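You operate a simulated robot arm through the tools that you are given. There is no shell and no other tool.

The job below is to be done with a simulated robot arm. You get a single attempt, and the scene is never put back.

TASK
Latch bay S1, put the rack's blue plug in socket S1, switch on and set the gain to 3.
Fine: the rate display then shows a number; leave the rack's yellow plug, the other latches and the channel knob alone.

It is judged by the outcome, as a careful person would: the job done as asked, and still so three seconds after it is handed in. It fails if anything else is knocked over, pushed out of place, dropped, spilled or broken.

THE ROBOT
A 7-joint arm with a fingered hand, fixed in place. Base frame: the origin is on the floor under the middle of its stand, x ahead of it, y to its left, z up; the work surface is at about z = 0.88. Readings come in m, degrees, newtons and seconds.
With the tool pointing down near the work surface it reaches from about 0.32 to 0.84 m from the base axis. Its first joint turns from -143.0 to 143.0 degrees. Payload 3 kg.
The tool frame sits at the grasp point between the pads (the TCP): z along the fingers, y along the line on which they close. The tips reach 0.026 m beyond it. The gripper opens to 0.148 m; its body begins 0.073 m behind the TCP. The gripper is a hand of 3 fingers: y runs from the thumb to the fingers, the wrist lies at [0, 0, -0.229] in the tool frame, and closing takes about 1.5 s.
Orientation is told as [roll, pitch, yaw] about the base's x, y, z axes, in that order, counted from this pose: with the fingers straight down and closing along the base's y, the tool's x points along the base's -x, its y along +y and its z along -z.

THE INTERFACE
- The arm moves only by the tool step_arm. Its argument "steps" is a list of rows, each an object (a shift or turn left out is 0, a gripper value left out holds the last) with "travel": the shift along the base's x, y, z in m, a list of three; "dr": the turn, a rotation vector about the base's x, y, z in degrees, a list of three. In form: [{"travel": [tx, ty, tz], "dr": [rx, ry, rz]}, ...]. A call has 1 to 20 rows; each row is the pose to reach, as a shift and turn from the pose commanded when the call began. "grip" is the gripper command, from -1 (shut) to 1 (fully open), values between in proportion, set as the call begins (left out, the last holds). A row lasts 0.2 s, in which the tool goes at most 0.05 m and 8.6 degrees; a call with a longer step from one row to the next is refused whole, and so is a gripper value outside its range. A pose out of reach is approached as far as the arm can. The call stops where the force on the tool passes 50 N (or 10 N more than at its start, if that is more) or the arm is blocked; 0.2 s more then pass. The fingers move at their own pace (about 0.153 m/s each) and stop on an object; they squeeze with about 33 N. The grip force told is the motor's: it shows also when the fingers shut on nothing. Time passes only in rows, and 0.2 s behind the last, so rows that repeat a pose let the fingers close. It gives the time, the measured TCP pose, the force on the tool (base axes), the opening and the grip force at its end, in the units of the frame above (readings bear some noise), with the torque about the TCP (base axes, N m) and any sound that the robot's microphone picked up, and new pictures: "views" is both (left out), scene, wrist or none.
- Cameras (640 x 400 px; columns grow to the right, rows downward): "scene" is fixed at [0.4007, -0.6484, 1.5998]; the picture's right is [0.84, -0.55, 0.00], its down [-0.18, -0.27, -0.95] and it looks along [0.52, 0.79, -0.32] (base axes); focal length 328 px, centre (320, 200). "wrist" rides on the gripper at [0.068, -0.039, -0.09] in the tool frame; the picture's right is [0.50, 0.87, 0.00], its down [-0.66, 0.38, -0.65] and it looks along [-0.57, 0.33, 0.76] (tool axes); focal length 222 px, centre (320, 200). There is no depth. A picture from a camera that has moved, and an enlarged one, comes with that camera's place and axes in the base frame and with its lens.
- lift_body(by): slides the trunk up (or, below 0, down) by that many m; the arm rides with it, the base frame stays. It gives what a move gives, with no picture.
- preshape(shape): the hand has 3 fingers and takes this shape, open, in about a second: jaw (thumb against the fingers, like two jaws); tri (thumb and two fingers); tip (a fingertip pinch); poke (one finger out to press); point (the index stretched); flat (the hand flat); cup (the hand cupped); fist (a fist). The gripper value then closes the fingers along that shape, each until it touches; the sizes above hold for jaw. It gives what a move gives, with no picture.
- zoom(camera, box): a new picture of the part [left, top, right, bottom] of that camera's present view, enlarged. It takes no simulated time.
- finish_job(): hands the job in; it is judged then, once.

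Nothing tells you positions but the pictures and the camera data. Unless the task says otherwise, let go and move clear before handing in.

The tools are called after "Emit:" by a JSON object that holds its "fn" and its "kwargs". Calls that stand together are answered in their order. step_arm: Moves the arm, as the interface text tells. Its arguments: {"type":"object","properties":{"steps":{"type":"array","items":{"type":"object","properties":{"travel":{"type":"array","items":{"type":"number"}},"dr":{"type":"array","items":{"type":"number"}}}}},"grip":{"type":"number"},"views":{"type":"string","enum":["both","scene","wrist","none"]}},"required":["steps"]} The other tools are called the same way: lift_body (by) moves the trunk up or down; preshape (shape) gives the hand a shape; zoom (camera, box) takes an enlarged picture of a part of a camera's view; finish_job () hands the job in.

At the start:

```text
t: 0.0
position: [0.9044, 0.0309, 1.5057]
tool_rot: [0.0, 0.0, 0.0]
contact_force: [-0.1, -0.1, -0.4]
wrist_torque: [0.02, 0.03, 0.0]
grip_width: 0.1481
finger_force: 0.0
shape: jaw
trunk travel left (down, up): [-0.853, 0.037]
```

scene: 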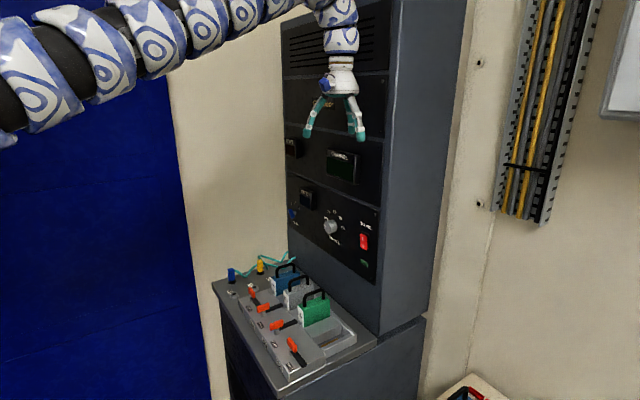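
wrist: 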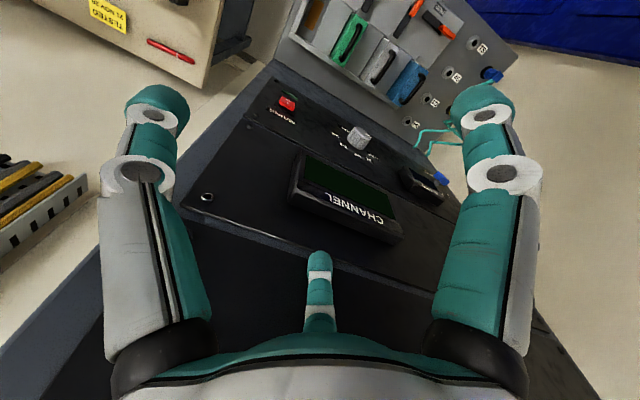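

I see a rack with a panel (knob, red switch, displays) and a lower deck with latches, modules in bays, and two plugs (blue, yellow) on the left. First I will enlarge the pictures to identify the labels.

Emit:
{"fn": "zoom", "kwargs": {"camera": "scene", "box": [200, 240, 400, 400]}}

Emit:
{"fn": "zoom", "kwargs": {"camera": "scene", "box": [270, 120, 400, 290]}}

Emit:
{"fn": "zoom", "kwargs": {"camera": "wrist", "box": [240, 0, 540, 240]}}

```text
2.50 times, centred on (300, 320) of scene
camera zoom: at [0.4007, -0.6484, 1.5998], right [0.84, -0.55, 0.0], down [-0.18, -0.27, -0.95], along [0.52, 0.79, -0.32], focal length 819 px, centre (370, -100)
```

zoom: 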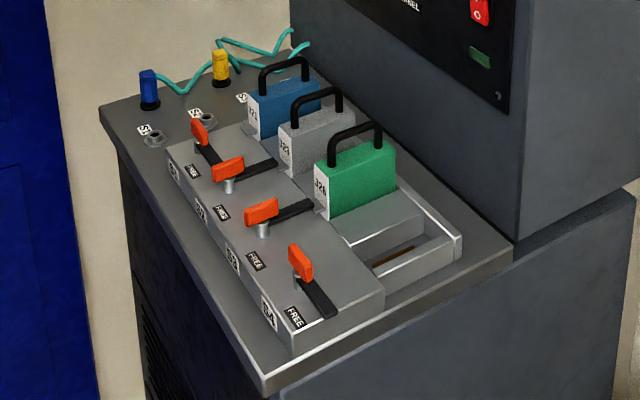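

```text
2.35 times, centred on (335, 205) of scene
camera zoom: at [0.4007, -0.6484, 1.5998], right [0.84, -0.55, 0.0], down [-0.18, -0.27, -0.95], along [0.52, 0.79, -0.32], focal length 771 px, centre (285, 188)
```

zoom: 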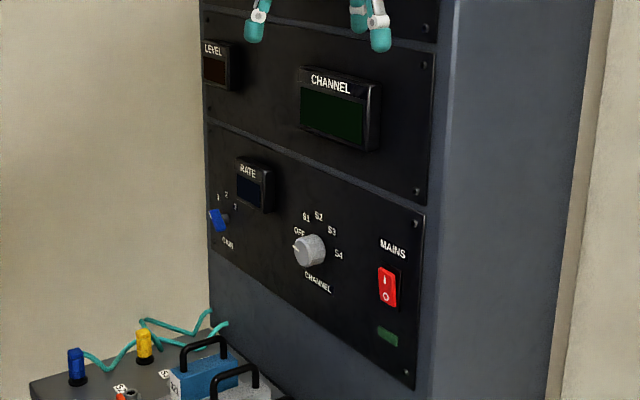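

```text
1.67 times, centred on (390, 120) of wrist
camera zoom: at [0.8369, -0.0094, 1.5958], right [-0.5, 0.87, 0.0], down [0.66, 0.38, 0.65], along [0.57, 0.33, -0.76], focal length 370 px, centre (203, 333)
```

zoom: 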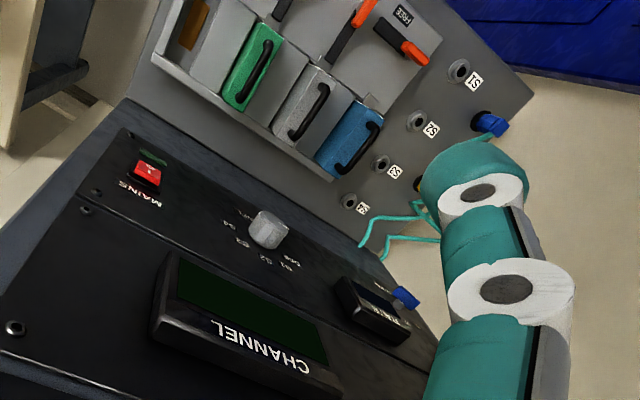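

The bay block has four latches running along y. The S1–S4 sockets are in a row at the +y side, with S1 near (0.69, 0.36). I'll zoom further to read the latch labels and states.

Emit:
{"fn": "zoom", "kwargs": {"camera": "scene", "box": [220, 250, 300, 310]}}

Emit:
{"fn": "zoom", "kwargs": {"camera": "scene", "box": [250, 290, 340, 380]}}

Emit:
{"fn": "zoom", "kwargs": {"camera": "wrist", "box": [380, 0, 540, 120]}}

Emit:
{"fn": "zoom", "kwargs": {"camera": "scene", "box": [280, 180, 390, 280]}}

```text
6.67 times, centred on (260, 280) of scene
camera zoom: at [0.4007, -0.6484, 1.5998], right [0.84, -0.55, 0.0], down [-0.18, -0.27, -0.95], along [0.52, 0.79, -0.32], focal length 2184 px, centre (720, -333)
```

zoom: 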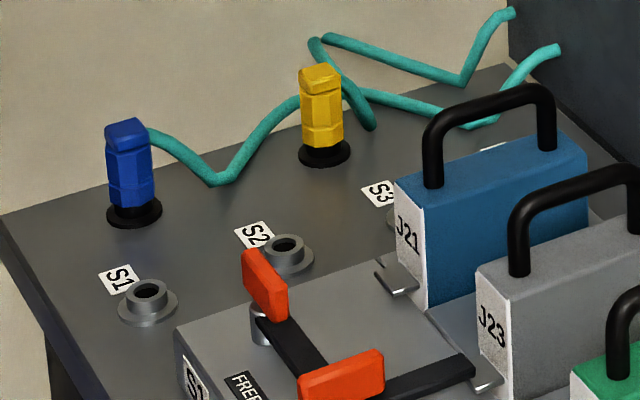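

```text
4.44 times, centred on (295, 335) of scene
camera zoom: at [0.4007, -0.6484, 1.5998], right [0.84, -0.55, 0.0], down [-0.18, -0.27, -0.95], along [0.52, 0.79, -0.32], focal length 1456 px, centre (431, -400)
```

zoom: 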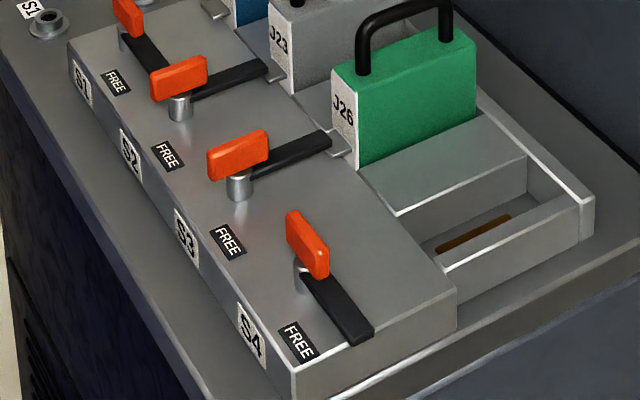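

```text
3.33 times, centred on (460, 60) of wrist
camera zoom: at [0.8369, -0.0094, 1.5958], right [-0.5, 0.87, 0.0], down [0.66, 0.38, 0.65], along [0.57, 0.33, -0.76], focal length 740 px, centre (-147, 667)
```

zoom: 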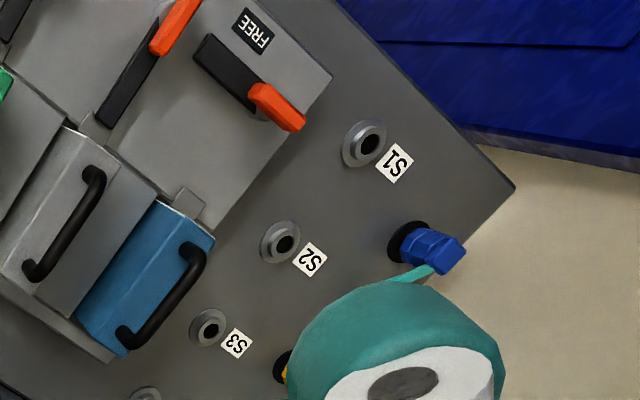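

```text
4.00 times, centred on (335, 230) of scene
camera zoom: at [0.4007, -0.6484, 1.5998], right [0.84, -0.55, 0.0], down [-0.18, -0.27, -0.95], along [0.52, 0.79, -0.32], focal length 1311 px, centre (260, 80)
```

zoom: 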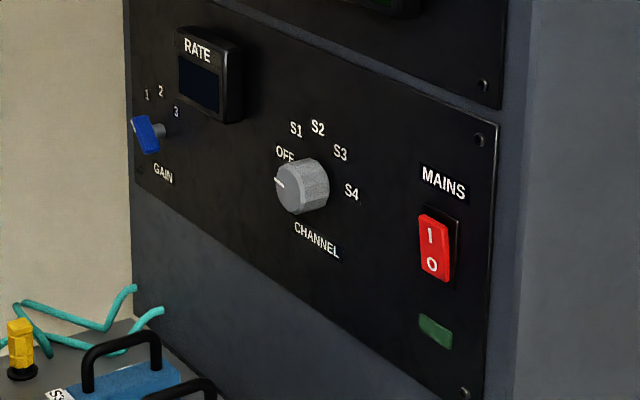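

The S1 latch is free: its black arm points to -y and its orange grip sits over the pivot at about (0.726, 0.268, 0.948). Bays S2 and S3 are latched, with arms pointing at the modules (+x). I'll move the hand above the S1 latch with yaw -90 so it can later turn +90.

Emit:
{"fn": "step_arm", "kwargs": {"steps": [{"travel": [-0.015, 0.02, -0.02], "dr": [0, 0, -7.5]}, {"travel": [-0.03, 0.04, -0.04], "dr": [0, 0, -15]}, {"travel": [-0.045, 0.06, -0.06], "dr": [0, 0, -22.5]}, {"travel": [-0.06, 0.08, -0.08], "dr": [0, 0, -30]}, {"travel": [-0.075, 0.1, -0.1], "dr": [0, 0, -37.5]}, {"travel": [-0.09, 0.12, -0.12], "dr": [0, 0, -45]}, {"travel": [-0.105, 0.14, -0.14], "dr": [0, 0, -52.5]}, {"travel": [-0.12, 0.16, -0.16], "dr": [0, 0, -60]}, {"travel": [-0.135, 0.18, -0.18], "dr": [0, 0, -67.5]}, {"travel": [-0.15, 0.2, -0.2], "dr": [0, 0, -75]}, {"travel": [-0.165, 0.22, -0.22], "dr": [0, 0, -82.5]}, {"travel": [-0.178, 0.238, -0.25], "dr": [0, 0, -90]}], "grip": 0.2}}

```text
t: 2.6
position: [0.7244, 0.2697, 1.25]
tool_rot: [-0.1, 0.0, -90.0]
contact_force: [0.2, 0.4, 0.5]
wrist_torque: [0.0, 0.0, 0.0]
grip_width: 0.0893
finger_force: 0.0
shape: jaw
trunk travel left (down, up): [-0.853, 0.037]
camera wrist: at [0.6855, 0.3374, 1.3426], right [0.87, 0.5, 0.0], down [0.38, -0.66, 0.65], along [0.32, -0.57, -0.76], focal length 222 px, centre (320, 200)
```

scene: 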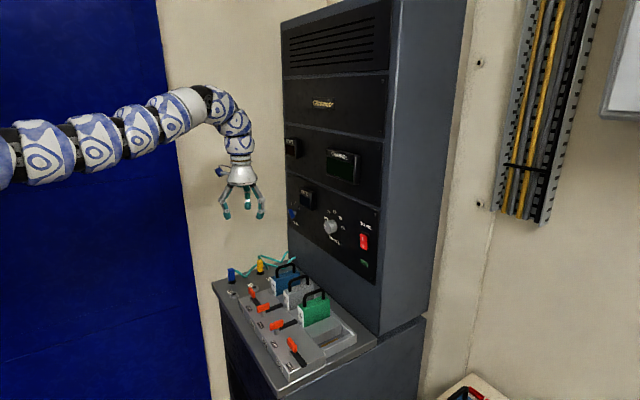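
wrist: 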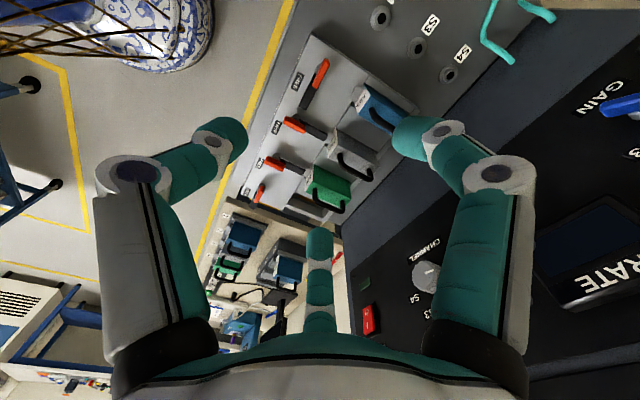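

The hand is above the latch, tool straight down, and the wrist view shows the bay block. I'll zoom in on the latch handle to refine its place before lowering.

Emit:
{"fn": "zoom", "kwargs": {"camera": "wrist", "box": [240, 20, 400, 140]}}

Emit:
{"fn": "zoom", "kwargs": {"camera": "wrist", "box": [500, 50, 640, 200]}}

```text
3.33 times, centred on (320, 80) of wrist
camera zoom: at [0.6855, 0.3374, 1.3426], right [0.87, 0.5, 0.0], down [0.38, -0.66, 0.65], along [0.32, -0.57, -0.76], focal length 740 px, centre (320, 600)
```

zoom: 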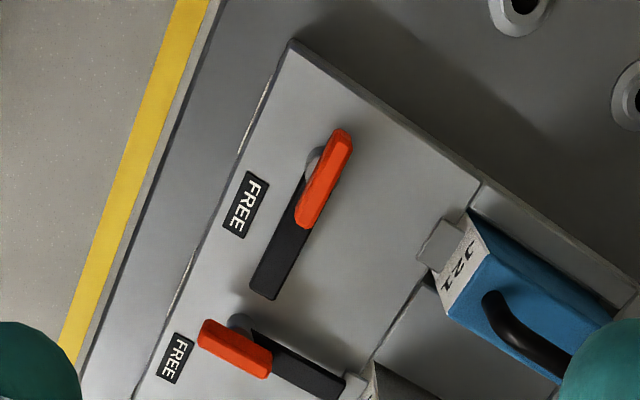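

```text
2.67 times, centred on (570, 125) of wrist
camera zoom: at [0.6855, 0.3374, 1.3426], right [0.87, 0.5, 0.0], down [0.38, -0.66, 0.65], along [0.32, -0.57, -0.76], focal length 592 px, centre (-347, 400)
```

zoom: 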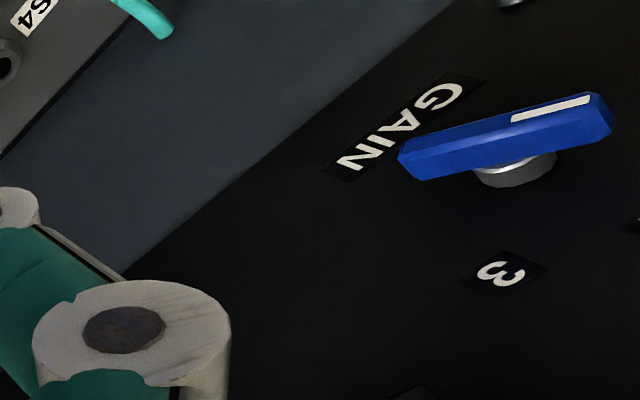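

The latch handle centre is near (0.726, 0.271) with its top at about z 0.955. I'm lowering straight above it to z≈1.03 for a closer look.

Emit:
{"fn": "step_arm", "kwargs": {"steps": [{"travel": [0, 0, -0.045]}, {"travel": [0, 0, -0.09]}, {"travel": [0, 0, -0.135]}, {"travel": [0.001, 0.001, -0.18]}, {"travel": [0.001, 0.001, -0.22]}]}}

Emit:
{"fn": "zoom", "kwargs": {"camera": "wrist", "box": [200, 60, 440, 240]}}

Emit:
{"fn": "zoom", "kwargs": {"camera": "scene", "box": [200, 220, 300, 320]}}

```text
t: 3.8
position: [0.7268, 0.2687, 1.0311]
tool_rot: [0.0, 0.0, -90.1]
contact_force: [0.7, -0.3, 0.4]
wrist_torque: [0.01, 0.03, 0.01]
grip_width: 0.0891
finger_force: 0.0
shape: jaw
trunk travel left (down, up): [-0.853, 0.037]
camera wrist: at [0.6884, 0.3353, 1.1219], right [0.87, 0.5, 0.0], down [0.38, -0.66, 0.65], along [0.33, -0.57, -0.76], focal length 222 px, centre (320, 200)
```

scene: 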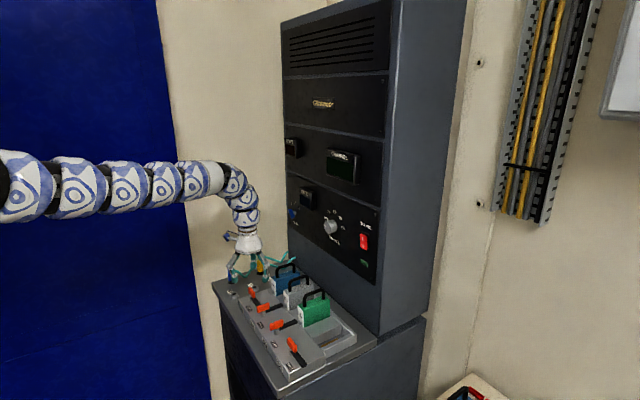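
wrist: 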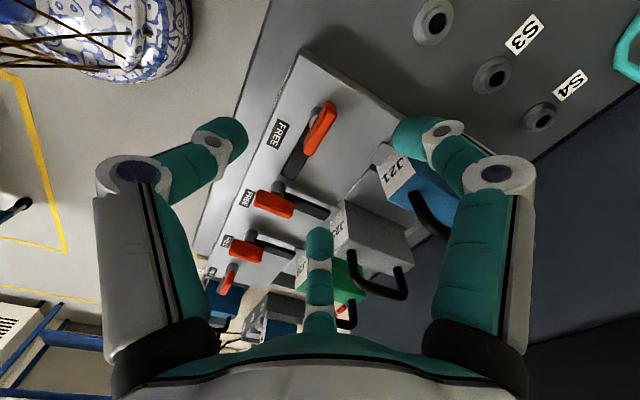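

```text
2.22 times, centred on (320, 150) of wrist
camera zoom: at [0.6884, 0.3353, 1.1219], right [0.87, 0.5, 0.0], down [0.38, -0.66, 0.65], along [0.33, -0.57, -0.76], focal length 494 px, centre (320, 311)
```

zoom: 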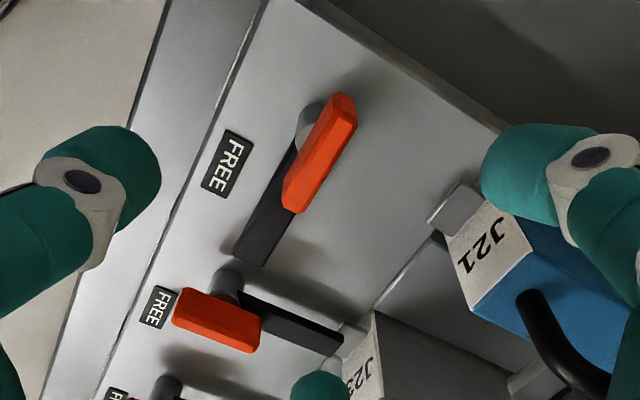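

```text
4.00 times, centred on (250, 270) of scene
camera zoom: at [0.4007, -0.6484, 1.5998], right [0.84, -0.55, 0.0], down [-0.18, -0.27, -0.95], along [0.52, 0.79, -0.32], focal length 1311 px, centre (600, -80)
```

zoom: 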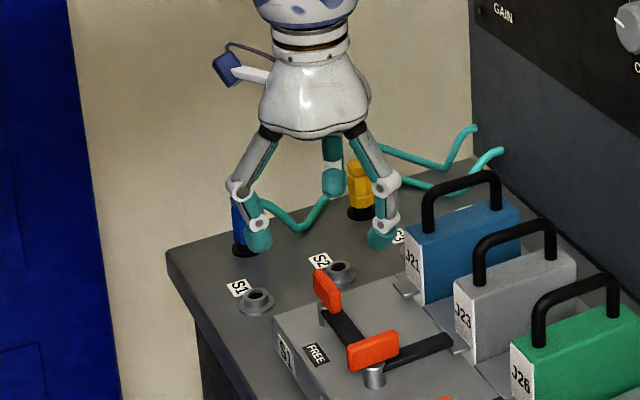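

The hand now hovers at z 1.03 above the orange grip. Before lowering I'll close the fingers partly in the air to learn how they converge.

Emit:
{"fn": "step_arm", "kwargs": {"steps": [{"travel": [0, 0, 0]}, {"travel": [0, 0, 0]}, {"travel": [0, 0, 0]}, {"travel": [0, 0, 0]}, {"travel": [0, 0, 0]}], "grip": -0.6}}

Emit:
{"fn": "zoom", "kwargs": {"camera": "scene", "box": [200, 220, 300, 320]}}

```text
t: 5.0
position: [0.7272, 0.2686, 1.0306]
tool_rot: [0.0, 0.0, -90.0]
contact_force: [0.6, 0.2, 0.3]
wrist_torque: [-0.01, 0.0, 0.01]
grip_width: 0.0301
finger_force: 0.0
shape: jaw
trunk travel left (down, up): [-0.853, 0.037]
camera wrist: at [0.688, 0.3351, 1.1228], right [0.87, 0.5, 0.0], down [0.38, -0.66, 0.65], along [0.33, -0.57, -0.76], focal length 222 px, centre (320, 200)
```

scene: 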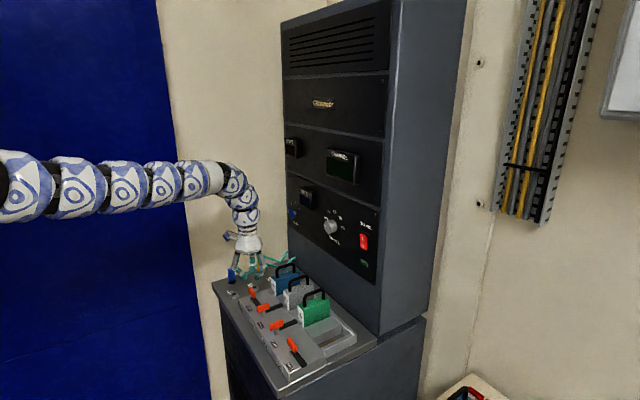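
wrist: 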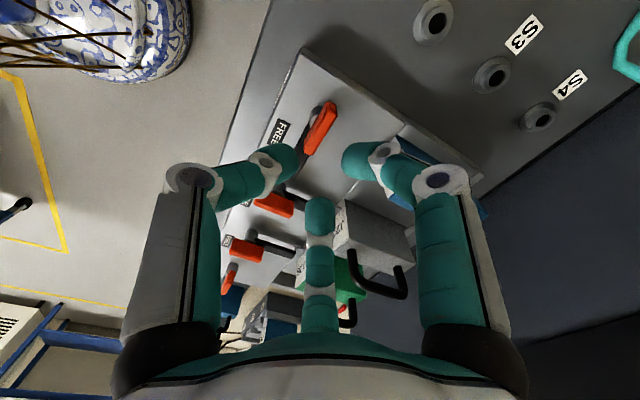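

```text
4.00 times, centred on (250, 270) of scene
camera zoom: at [0.4007, -0.6484, 1.5998], right [0.84, -0.55, 0.0], down [-0.18, -0.27, -0.95], along [0.52, 0.79, -0.32], focal length 1311 px, centre (600, -80)
```

zoom: 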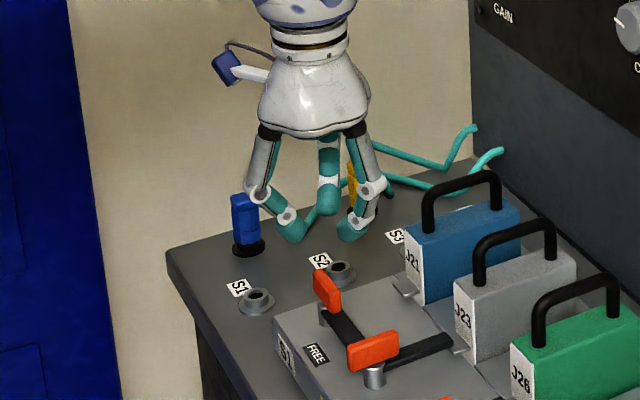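

The three fingers converge radially on the TCP, so a pinch centred on the grip will work. I'll reopen them, lower to z≈0.957 around the orange grip and check.

Emit:
{"fn": "step_arm", "kwargs": {"steps": [{"travel": [0, 0, 0]}, {"travel": [0, 0, 0]}, {"travel": [-0.001, 0.002, -0.02]}, {"travel": [-0.001, 0.002, -0.04]}, {"travel": [-0.001, 0.002, -0.06]}, {"travel": [-0.001, 0.002, -0.072]}], "grip": 0.0}}

Emit:
{"fn": "zoom", "kwargs": {"camera": "wrist", "box": [200, 60, 440, 240]}}

Emit:
{"fn": "zoom", "kwargs": {"camera": "scene", "box": [210, 240, 290, 320]}}

```text
t: 6.4
position: [0.7243, 0.2716, 0.9605]
tool_rot: [-0.1, 0.1, -89.8]
contact_force: [-0.9, 0.0, -0.8]
wrist_torque: [-0.02, -0.02, 0.0]
grip_width: 0.0736
finger_force: 0.0
shape: jaw
trunk travel left (down, up): [-0.853, 0.037]
camera wrist: at [0.6857, 0.3388, 1.0521], right [0.86, 0.5, 0.0], down [0.38, -0.65, 0.65], along [0.33, -0.57, -0.76], focal length 222 px, centre (320, 200)
```

scene: 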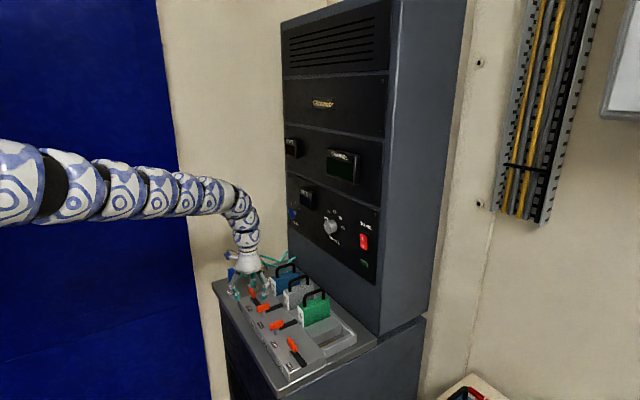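
wrist: 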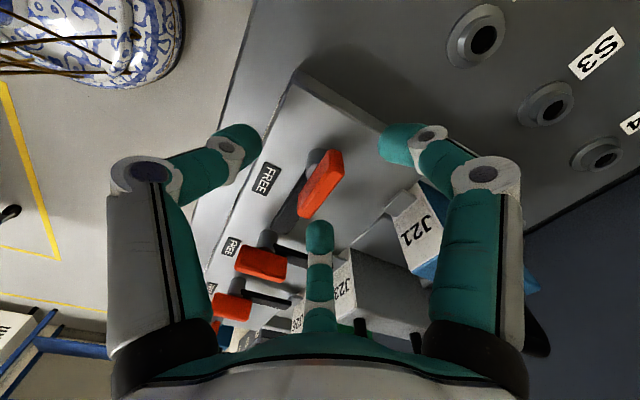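

```text
2.22 times, centred on (320, 150) of wrist
camera zoom: at [0.6857, 0.3388, 1.0521], right [0.86, 0.5, 0.0], down [0.38, -0.65, 0.65], along [0.33, -0.57, -0.76], focal length 494 px, centre (320, 311)
```

zoom: 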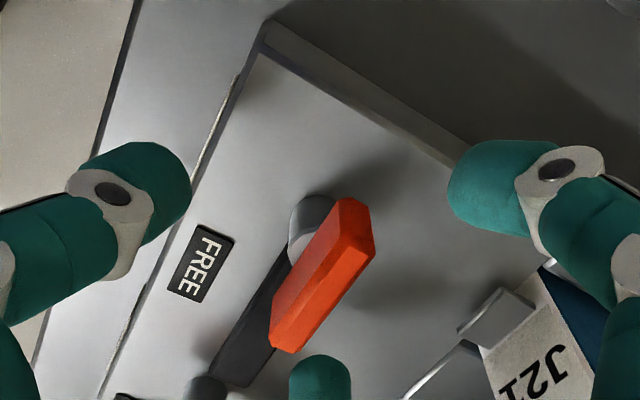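

```text
5.00 times, centred on (250, 280) of scene
camera zoom: at [0.4007, -0.6484, 1.5998], right [0.84, -0.55, 0.0], down [-0.18, -0.27, -0.95], along [0.52, 0.79, -0.32], focal length 1638 px, centre (670, -200)
```

zoom: 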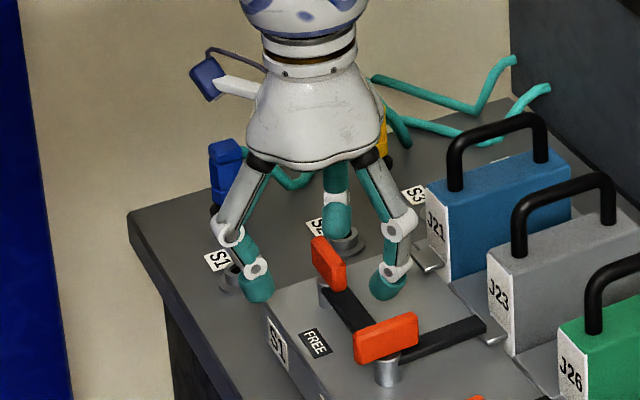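

The orange grip sits within a few millimetres of the TCP, between the fingers. I'll close on it.

Emit:
{"fn": "step_arm", "kwargs": {"steps": [{"travel": [0, 0, 0]}, {"travel": [0, 0, 0]}, {"travel": [0, 0, 0]}, {"travel": [0, 0, 0]}, {"travel": [0, 0, 0]}, {"travel": [0, 0, 0]}, {"travel": [0, 0, 0]}], "grip": -1}}

Emit:
{"fn": "zoom", "kwargs": {"camera": "wrist", "box": [200, 60, 440, 240]}}

Emit:
{"fn": "zoom", "kwargs": {"camera": "scene", "box": [210, 240, 290, 320]}}

```text
t: 8.0
position: [0.7256, 0.2714, 0.9607]
tool_rot: [0.1, 0.0, -90.0]
contact_force: [-4.1, -1.8, -6.2]
wrist_torque: [-0.01, 0.22, -0.04]
grip_width: 0.0088
finger_force: 33.0
shape: jaw
trunk travel left (down, up): [-0.853, 0.037]
camera wrist: at [0.6863, 0.3381, 1.0519], right [0.87, 0.5, 0.0], down [0.38, -0.65, 0.65], along [0.33, -0.57, -0.76], focal length 222 px, centre (320, 200)
```

scene: 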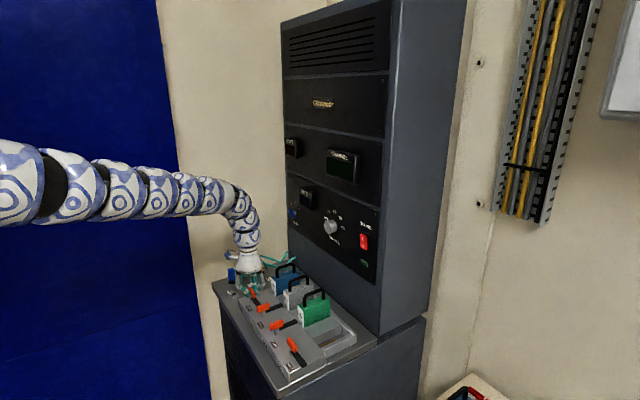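
wrist: 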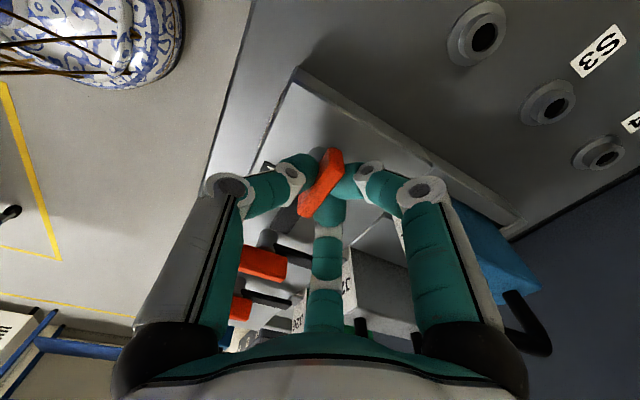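

```text
2.22 times, centred on (320, 150) of wrist
camera zoom: at [0.6863, 0.3381, 1.0519], right [0.87, 0.5, 0.0], down [0.38, -0.65, 0.65], along [0.33, -0.57, -0.76], focal length 494 px, centre (320, 311)
```

zoom: 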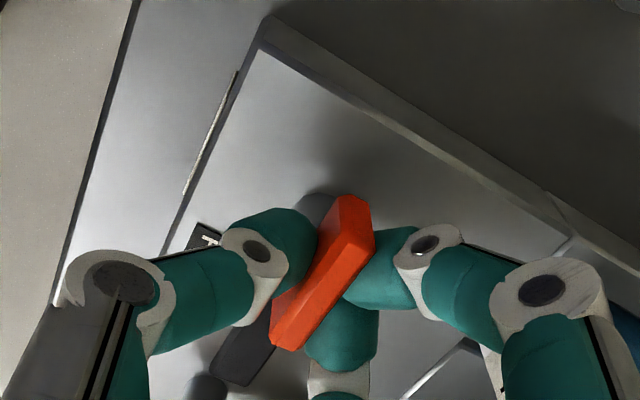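

```text
5.00 times, centred on (250, 280) of scene
camera zoom: at [0.4007, -0.6484, 1.5998], right [0.84, -0.55, 0.0], down [-0.18, -0.27, -0.95], along [0.52, 0.79, -0.32], focal length 1638 px, centre (670, -200)
```

zoom: 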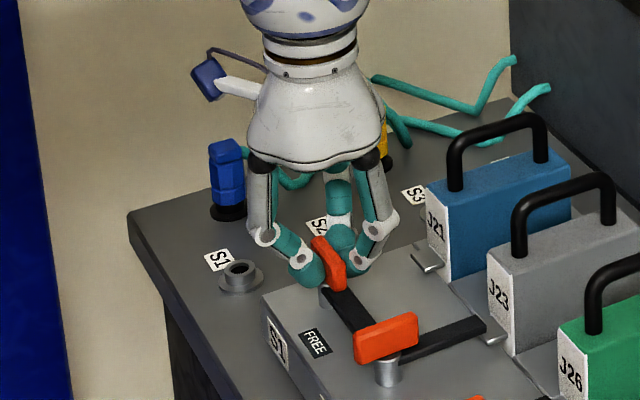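

The grip is held firmly. Now I'll turn the hand +90° about the vertical to swing the latch arm from -y to +x, halfway first to check.

Emit:
{"fn": "step_arm", "kwargs": {"steps": [{"dr": [0, 0, 7.5]}, {"dr": [0, 0, 15]}, {"dr": [0, 0, 22.5]}, {"dr": [0, 0, 30]}, {"dr": [0, 0, 37.5]}, {"dr": [0, 0, 45]}]}}

Emit:
{"fn": "zoom", "kwargs": {"camera": "scene", "box": [210, 240, 290, 320]}}

```text
t: 9.4
position: [0.7253, 0.2717, 0.9611]
tool_rot: [-0.1, 0.1, -44.9]
contact_force: [-9.8, 0.9, -12.2]
wrist_torque: [-0.09, 0.26, -0.03]
grip_width: 0.0075
finger_force: 32.8
shape: jaw
trunk travel left (down, up): [-0.853, 0.037]
camera wrist: at [0.6501, 0.2904, 1.0529], right [0.26, 0.97, 0.0], down [0.73, -0.19, 0.65], along [0.63, -0.17, -0.76], focal length 222 px, centre (320, 200)
```

scene: 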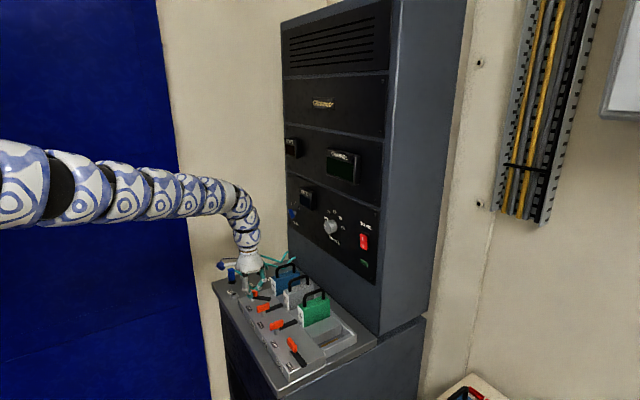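
wrist: 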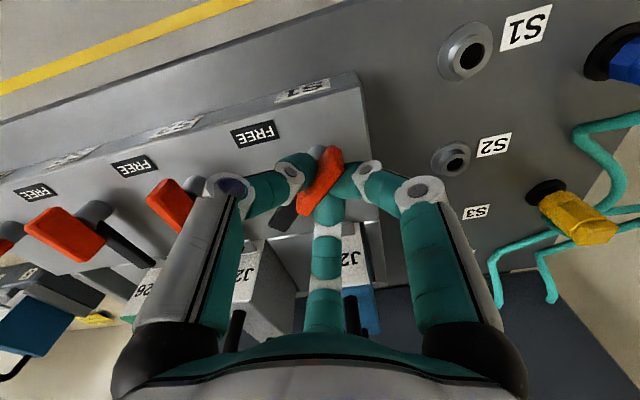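

```text
5.00 times, centred on (250, 280) of scene
camera zoom: at [0.4007, -0.6484, 1.5998], right [0.84, -0.55, 0.0], down [-0.18, -0.27, -0.95], along [0.52, 0.79, -0.32], focal length 1638 px, centre (670, -200)
```

zoom: 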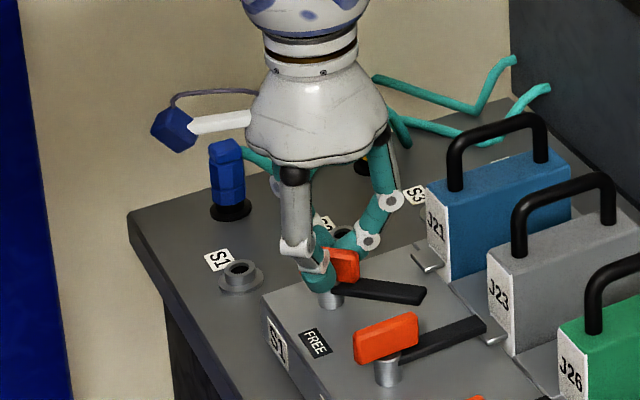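

The latch arm follows the hand well and is now about 45° round. I'll turn the remaining 45°.

Emit:
{"fn": "step_arm", "kwargs": {"steps": [{"dr": [0, 0, 7.5]}, {"dr": [0, 0, 15]}, {"dr": [0, 0, 22.5]}, {"dr": [0, 0, 30]}, {"dr": [0, 0, 37.5]}, {"dr": [0, 0, 45]}, {"dr": [0, 0, 45]}]}}

Emit:
{"fn": "zoom", "kwargs": {"camera": "scene", "box": [210, 240, 290, 320]}}

Emit:
{"fn": "zoom", "kwargs": {"camera": "wrist", "box": [200, 80, 440, 260]}}

```text
t: 11.0
position: [0.7255, 0.2711, 0.9623]
tool_rot: [-0.1, 0.1, 0.0]
contact_force: [-17.3, -4.4, -23.5]
wrist_torque: [-0.26, 0.28, -0.12]
grip_width: 0.0068
finger_force: 32.9
shape: jaw
trunk travel left (down, up): [-0.853, 0.037]
camera wrist: at [0.6584, 0.2315, 1.054], right [-0.5, 0.87, 0.0], down [0.66, 0.38, 0.65], along [0.56, 0.33, -0.76], focal length 222 px, centre (320, 200)
```

scene: 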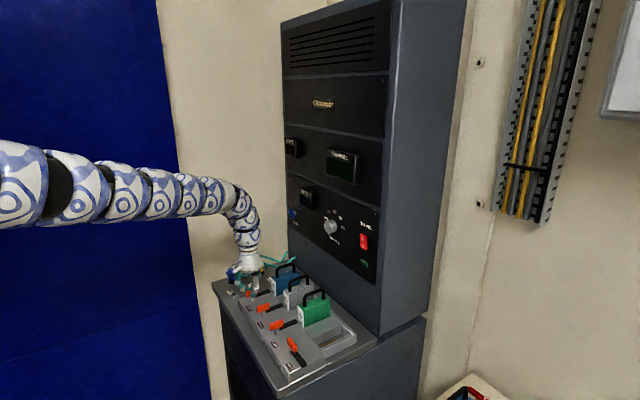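
wrist: 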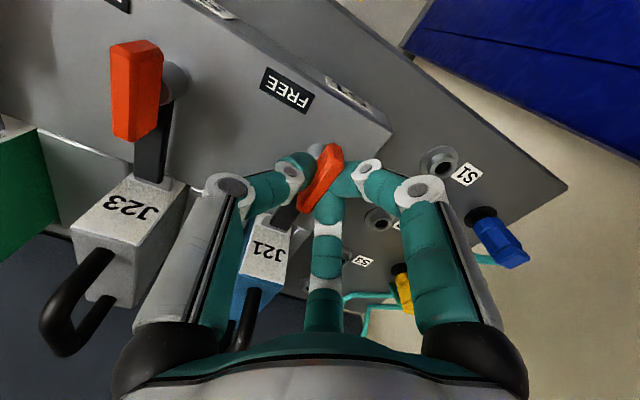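

```text
5.00 times, centred on (250, 280) of scene
camera zoom: at [0.4007, -0.6484, 1.5998], right [0.84, -0.55, 0.0], down [-0.18, -0.27, -0.95], along [0.52, 0.79, -0.32], focal length 1638 px, centre (670, -200)
```

zoom: 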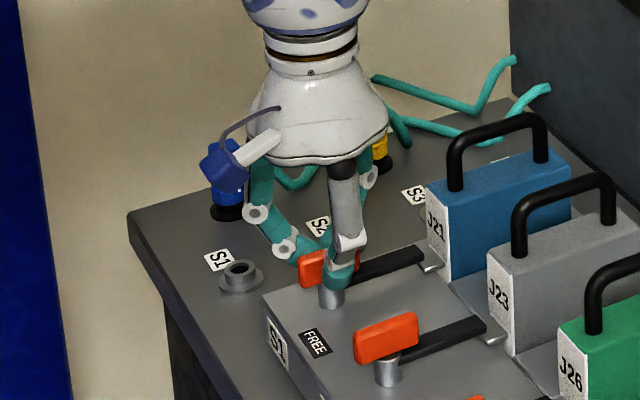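

```text
2.22 times, centred on (320, 170) of wrist
camera zoom: at [0.6584, 0.2315, 1.054], right [-0.5, 0.87, 0.0], down [0.66, 0.38, 0.65], along [0.56, 0.33, -0.76], focal length 494 px, centre (320, 267)
```

zoom: 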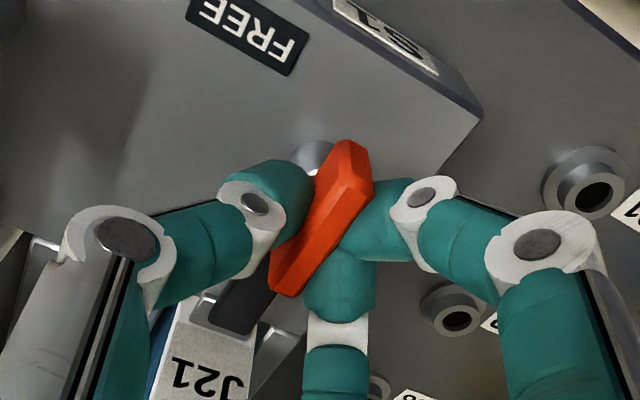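

The latch arm is now parallel to the S2 and S3 arms and over the tab of module J21. I'll nudge it a few degrees further to make sure it is fully home.

Emit:
{"fn": "step_arm", "kwargs": {"steps": [{"dr": [0, 0, 2]}, {"dr": [0, 0, 4]}, {"dr": [0, 0, 4]}]}}

Emit:
{"fn": "zoom", "kwargs": {"camera": "scene", "box": [220, 260, 300, 320]}}

```text
t: 11.8
position: [0.7248, 0.2718, 0.9618]
tool_rot: [0.0, 0.2, 4.0]
contact_force: [-19.2, -6.8, -22.6]
wrist_torque: [-0.27, 0.34, -0.2]
grip_width: 0.0066
finger_force: 32.9
shape: jaw
trunk travel left (down, up): [-0.853, 0.037]
camera wrist: at [0.6611, 0.2271, 1.0541], right [-0.56, 0.83, 0.0], down [0.63, 0.42, 0.65], along [0.54, 0.37, -0.76], focal length 222 px, centre (320, 200)
```

scene: 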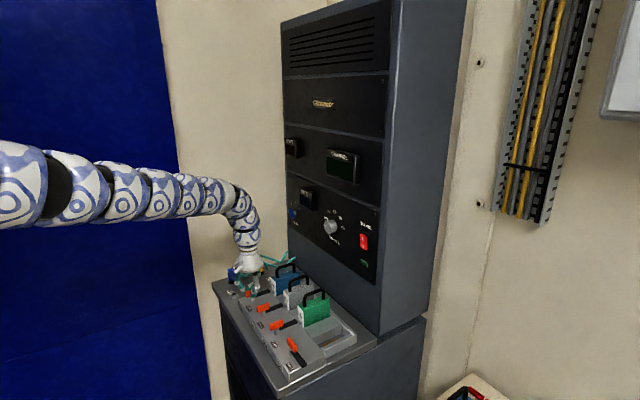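
wrist: 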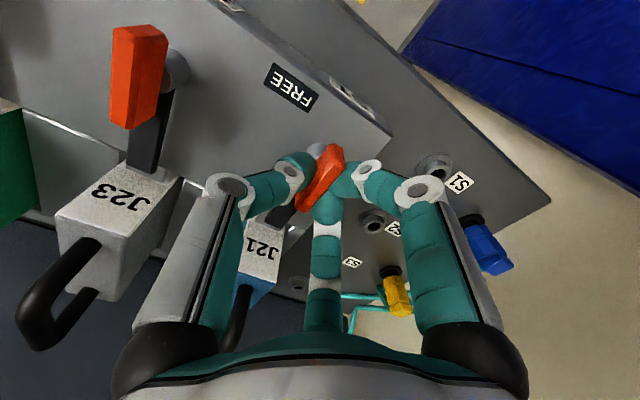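

```text
6.67 times, centred on (260, 290) of scene
camera zoom: at [0.4007, -0.6484, 1.5998], right [0.84, -0.55, 0.0], down [-0.18, -0.27, -0.95], along [0.52, 0.79, -0.32], focal length 2184 px, centre (720, -400)
```

zoom: 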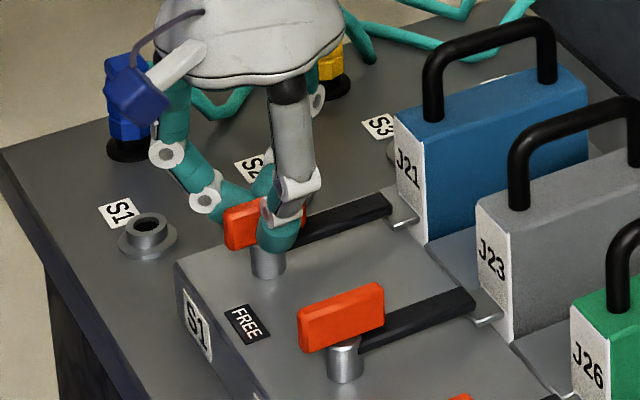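

The S1 latch arm now sits over J21's tab exactly like the S2 arm. I'll open slightly, so as not to touch the S2 latch, and rise.

Emit:
{"fn": "step_arm", "kwargs": {"steps": [{"travel": [0, 0, 0]}, {"travel": [0, 0, 0]}, {"travel": [0, 0, 0]}], "grip": -0.4, "views": "wrist"}}

Emit:
{"fn": "step_arm", "kwargs": {"steps": [{"travel": [0, 0, 0.02]}, {"travel": [0, 0, 0.04]}, {"travel": [0, 0, 0.08]}, {"travel": [0, 0, 0.12]}, {"travel": [0, 0, 0.16]}, {"travel": [0, 0, 0.2]}]}}

Emit:
{"fn": "zoom", "kwargs": {"camera": "scene", "box": [220, 260, 300, 320]}}

Emit:
{"fn": "zoom", "kwargs": {"camera": "wrist", "box": [360, 0, 580, 140]}}

```text
t: 12.6
position: [0.7259, 0.2725, 0.9641]
tool_rot: [0.1, -0.2, 4.0]
contact_force: [0.3, -0.6, 0.0]
wrist_torque: [0.0, 0.04, 0.02]
grip_width: 0.0438
finger_force: 0.1
shape: jaw
trunk travel left (down, up): [-0.853, 0.037]
camera wrist: at [0.6623, 0.2276, 1.0551], right [-0.56, 0.83, 0.0], down [0.63, 0.42, 0.66], along [0.54, 0.37, -0.76], focal length 222 px, centre (320, 200)
```

wrist: 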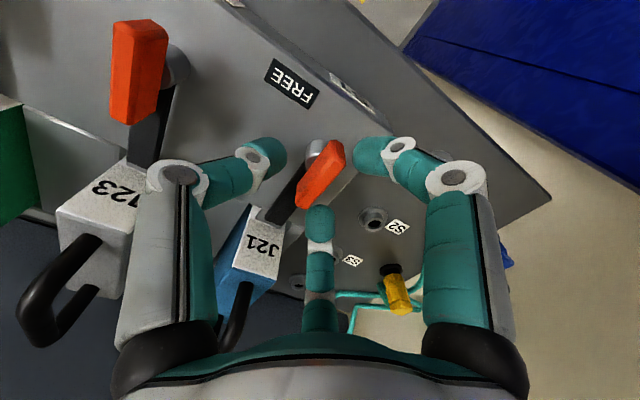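

```text
t: 14.0
position: [0.7238, 0.2697, 1.1627]
tool_rot: [0.0, 0.0, 4.1]
contact_force: [-0.1, -0.7, -0.2]
wrist_torque: [-0.02, -0.01, 0.0]
grip_width: 0.0443
finger_force: 0.0
shape: jaw
trunk travel left (down, up): [-0.853, 0.037]
camera wrist: at [0.6596, 0.2251, 1.2543], right [-0.56, 0.83, 0.0], down [0.63, 0.42, 0.65], along [0.54, 0.37, -0.76], focal length 222 px, centre (320, 200)
```

scene: 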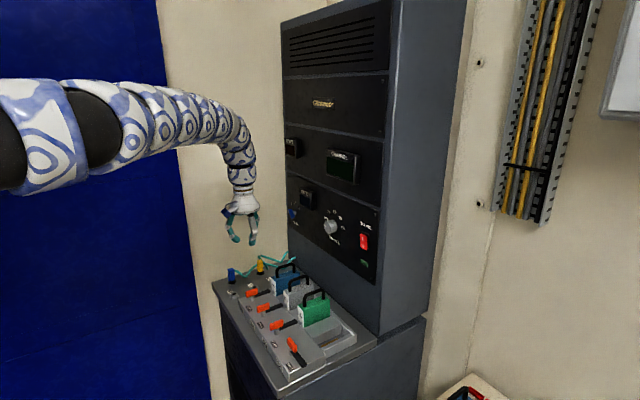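
wrist: 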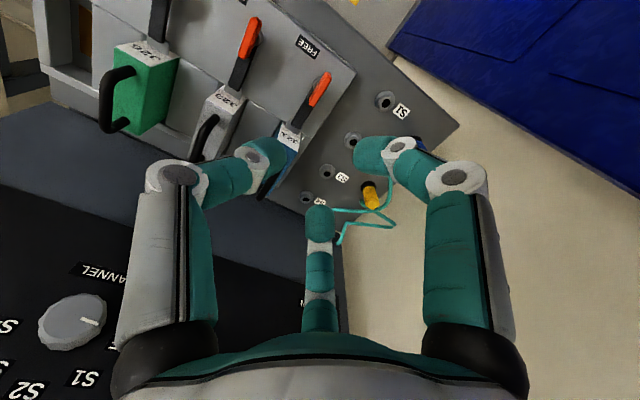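

```text
6.67 times, centred on (260, 290) of scene
camera zoom: at [0.4007, -0.6484, 1.5998], right [0.84, -0.55, 0.0], down [-0.18, -0.27, -0.95], along [0.52, 0.79, -0.32], focal length 2184 px, centre (720, -400)
```

zoom: 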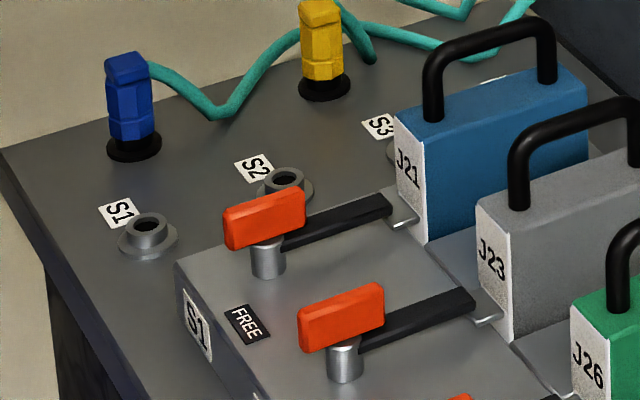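

```text
2.86 times, centred on (470, 70) of wrist
camera zoom: at [0.6596, 0.2251, 1.2543], right [-0.56, 0.83, 0.0], down [0.63, 0.42, 0.65], along [0.54, 0.37, -0.76], focal length 635 px, centre (-109, 571)
```

zoom: 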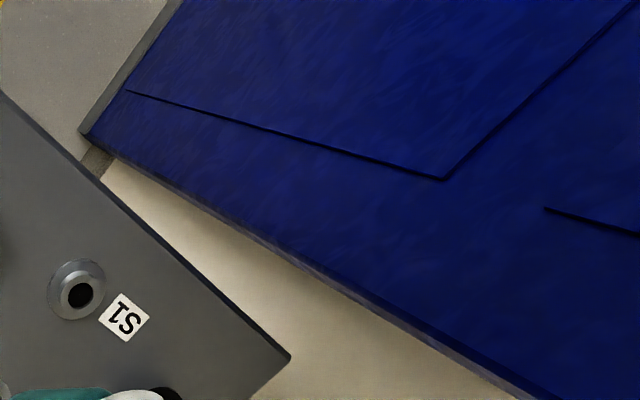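

The S1 latch is done. The S1 socket refines to about (0.694, 0.370). The blue plug, near (0.72, 0.469), is at the edge of reach, so I'll raise and turn the hand, then lower the trunk to bring the shoulder level with the work.

Emit:
{"fn": "step_arm", "kwargs": {"steps": [{"travel": [-0.003, 0.01, 0.017], "dr": [0, 0, -7.83]}, {"travel": [-0.007, 0.02, 0.033], "dr": [0, 0, -15.66]}, {"travel": [-0.01, 0.03, 0.05], "dr": [0, 0, -23.5]}, {"travel": [-0.013, 0.04, 0.067], "dr": [0, 0, -31.3]}, {"travel": [-0.017, 0.05, 0.083], "dr": [0, 0, -39.2]}, {"travel": [-0.02, 0.06, 0.1], "dr": [0, 0, -47]}, {"travel": [-0.023, 0.07, 0.117], "dr": [0, 0, -54.8]}, {"travel": [-0.027, 0.08, 0.133], "dr": [0, 0, -62.7]}, {"travel": [-0.03, 0.09, 0.15], "dr": [0, 0, -70.5]}, {"travel": [-0.033, 0.1, 0.167], "dr": [0, 0, -78.3]}, {"travel": [-0.037, 0.11, 0.183], "dr": [0, 0, -86.2]}, {"travel": [-0.04, 0.12, 0.2], "dr": [0, 0, -94]}], "grip": 0.0, "views": "scene"}}

Emit:
{"fn": "lift_body", "kwargs": {"by": -0.22}}

Emit:
{"fn": "step_arm", "kwargs": {"steps": [{"travel": [0, 0, 0]}]}}

```text
t: 16.6
position: [0.6886, 0.3927, 1.3613]
tool_rot: [-0.1, 0.0, -90.1]
contact_force: [-0.8, 0.3, 0.1]
wrist_torque: [0.02, 0.01, 0.0]
grip_width: 0.0735
finger_force: 0.0
shape: jaw
trunk travel left (down, up): [-0.853, 0.037]
```

scene: 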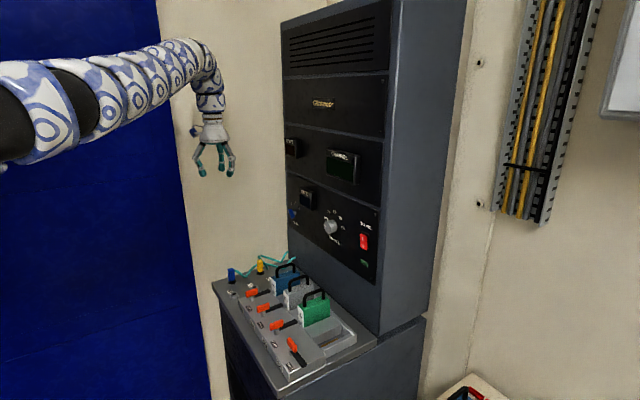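

```text
t: 18.9
position: [0.6881, 0.3919, 1.1417]
tool_rot: [0.1, 0.0, -90.0]
contact_force: [0.9, -0.1, -1.0]
wrist_torque: [0.03, -0.02, 0.0]
grip_width: 0.0734
finger_force: 0.1
shape: jaw
trunk travel left (down, up): [-0.633, 0.257]
```

```text
t: 19.3
position: [0.6881, 0.3914, 1.1423]
tool_rot: [0.1, 0.0, -90.0]
contact_force: [0.3, 0.2, -0.1]
wrist_torque: [-0.01, -0.02, 0.01]
grip_width: 0.0735
finger_force: 0.0
shape: jaw
trunk travel left (down, up): [-0.633, 0.257]
camera wrist: at [0.6495, 0.4589, 1.2329], right [0.87, 0.5, 0.0], down [0.38, -0.66, 0.65], along [0.33, -0.57, -0.76], focal length 222 px, centre (320, 200)
```

scene: 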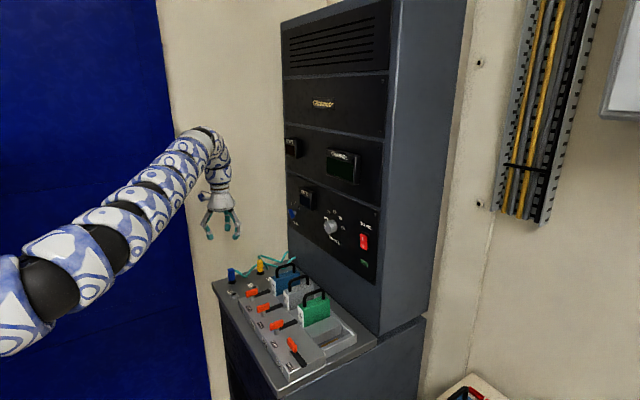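
wrist: 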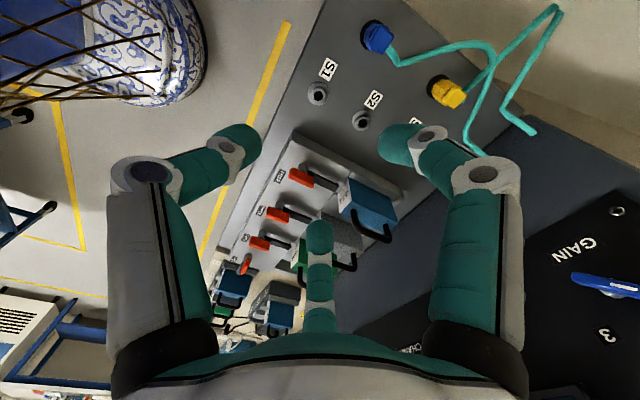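

Now both plugs, their cables and the S1/S2 sockets are visible from above. I'll zoom in to fix the blue plug's position and its cable direction.

Emit:
{"fn": "zoom", "kwargs": {"camera": "wrist", "box": [290, 0, 500, 140]}}

Emit:
{"fn": "zoom", "kwargs": {"camera": "wrist", "box": [290, 0, 390, 110]}}

```text
2.86 times, centred on (395, 70) of wrist
camera zoom: at [0.6495, 0.4589, 1.2329], right [0.87, 0.5, 0.0], down [0.38, -0.66, 0.65], along [0.33, -0.57, -0.76], focal length 635 px, centre (106, 571)
```

zoom: 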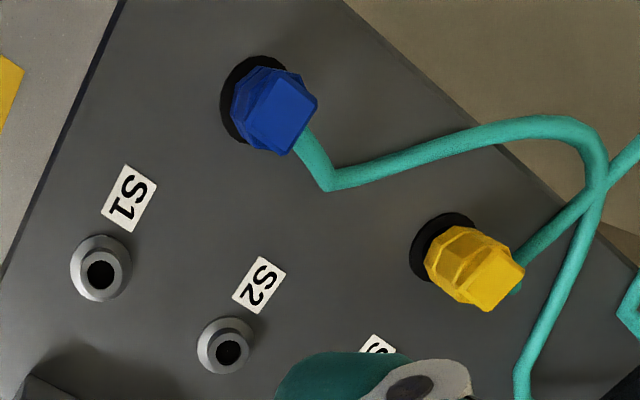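

```text
3.64 times, centred on (340, 55) of wrist
camera zoom: at [0.6495, 0.4589, 1.2329], right [0.87, 0.5, 0.0], down [0.38, -0.66, 0.65], along [0.33, -0.57, -0.76], focal length 808 px, centre (247, 727)
```

zoom: 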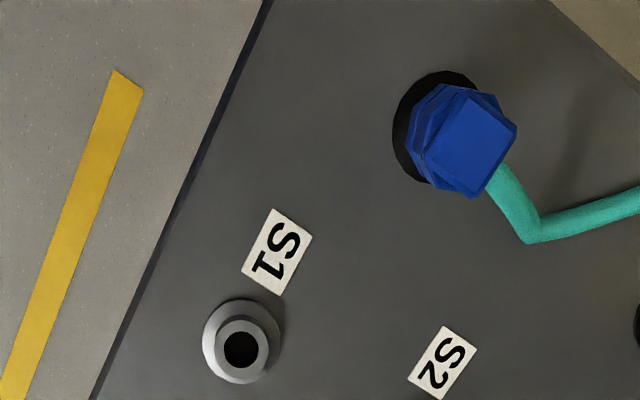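

The blue plug stands vertically at about (0.7185, 0.470), with its cable leaving toward +x/-y. The S1 hole solves to (0.695, 0.374, 0.892). I'll move above the plug with the thumb opposite the cable.

Emit:
{"fn": "step_arm", "kwargs": {"steps": [{"travel": [0.008, 0.02, 0], "dr": [0, 0, -2.5]}, {"travel": [0.016, 0.04, -0.02], "dr": [0, 0, -5]}, {"travel": [0.024, 0.06, -0.05], "dr": [0, 0, -7.5]}, {"travel": [0.0304, 0.0786, -0.08], "dr": [0, 0, -10]}, {"travel": [0.0304, 0.0786, -0.1], "dr": [0, 0, -10]}], "grip": 0.1}}

Emit:
{"fn": "zoom", "kwargs": {"camera": "wrist", "box": [220, 40, 420, 220]}}

Emit:
{"fn": "zoom", "kwargs": {"camera": "scene", "box": [190, 200, 300, 310]}}

```text
t: 20.5
position: [0.6994, 0.4078, 1.0678]
tool_rot: [0.0, 0.1, -100.2]
contact_force: [-0.1, -0.9, -0.4]
wrist_torque: [-0.03, -0.01, 0.0]
grip_width: 0.0812
finger_force: 0.0
shape: jaw
out of reach, approached as far as the arm can: row 2, 3, 4, 5
trunk travel left (down, up): [-0.633, 0.257]
camera wrist: at [0.6723, 0.4796, 1.1603], right [0.94, 0.34, 0.0], down [0.26, -0.71, 0.65], along [0.22, -0.61, -0.76], focal length 222 px, centre (320, 200)
```

scene: 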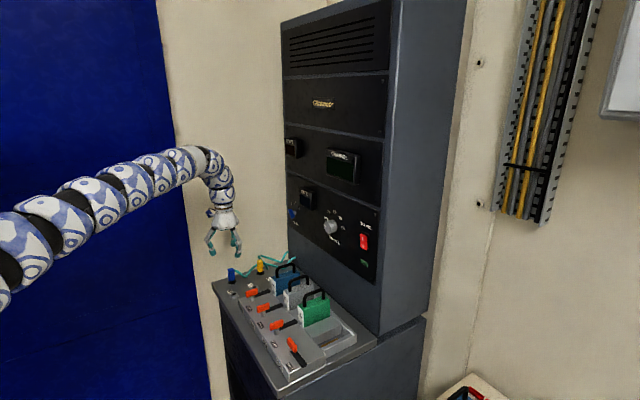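
wrist: 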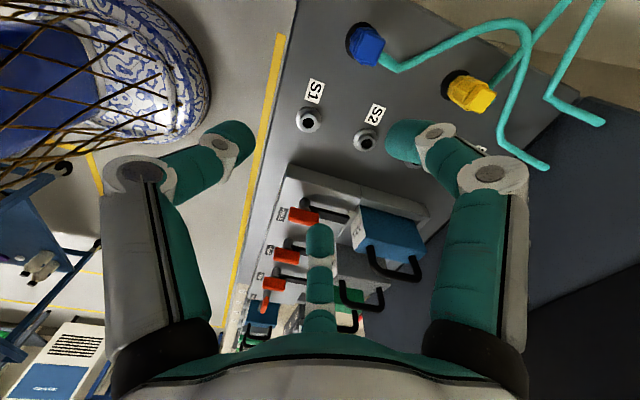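

```text
2.22 times, centred on (320, 130) of wrist
camera zoom: at [0.6723, 0.4796, 1.1603], right [0.94, 0.34, 0.0], down [0.26, -0.71, 0.65], along [0.22, -0.61, -0.76], focal length 494 px, centre (320, 356)
```

zoom: 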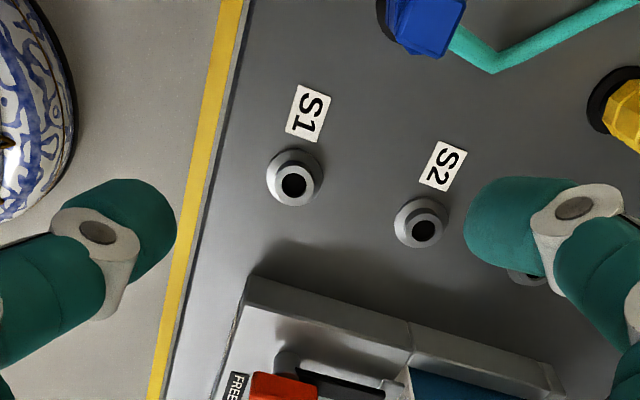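

```text
3.64 times, centred on (245, 255) of scene
camera zoom: at [0.4007, -0.6484, 1.5998], right [0.84, -0.55, 0.0], down [-0.18, -0.27, -0.95], along [0.52, 0.79, -0.32], focal length 1191 px, centre (593, 0)
```

zoom: 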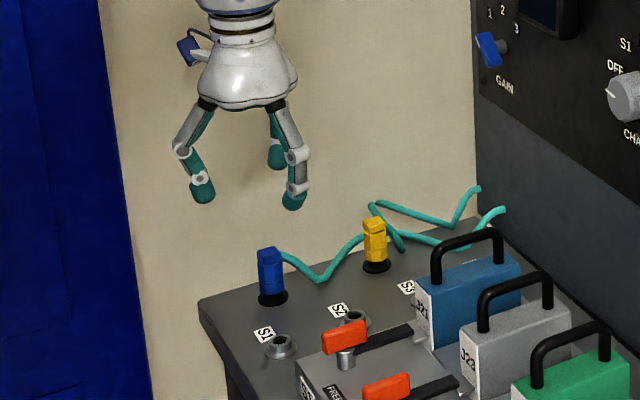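

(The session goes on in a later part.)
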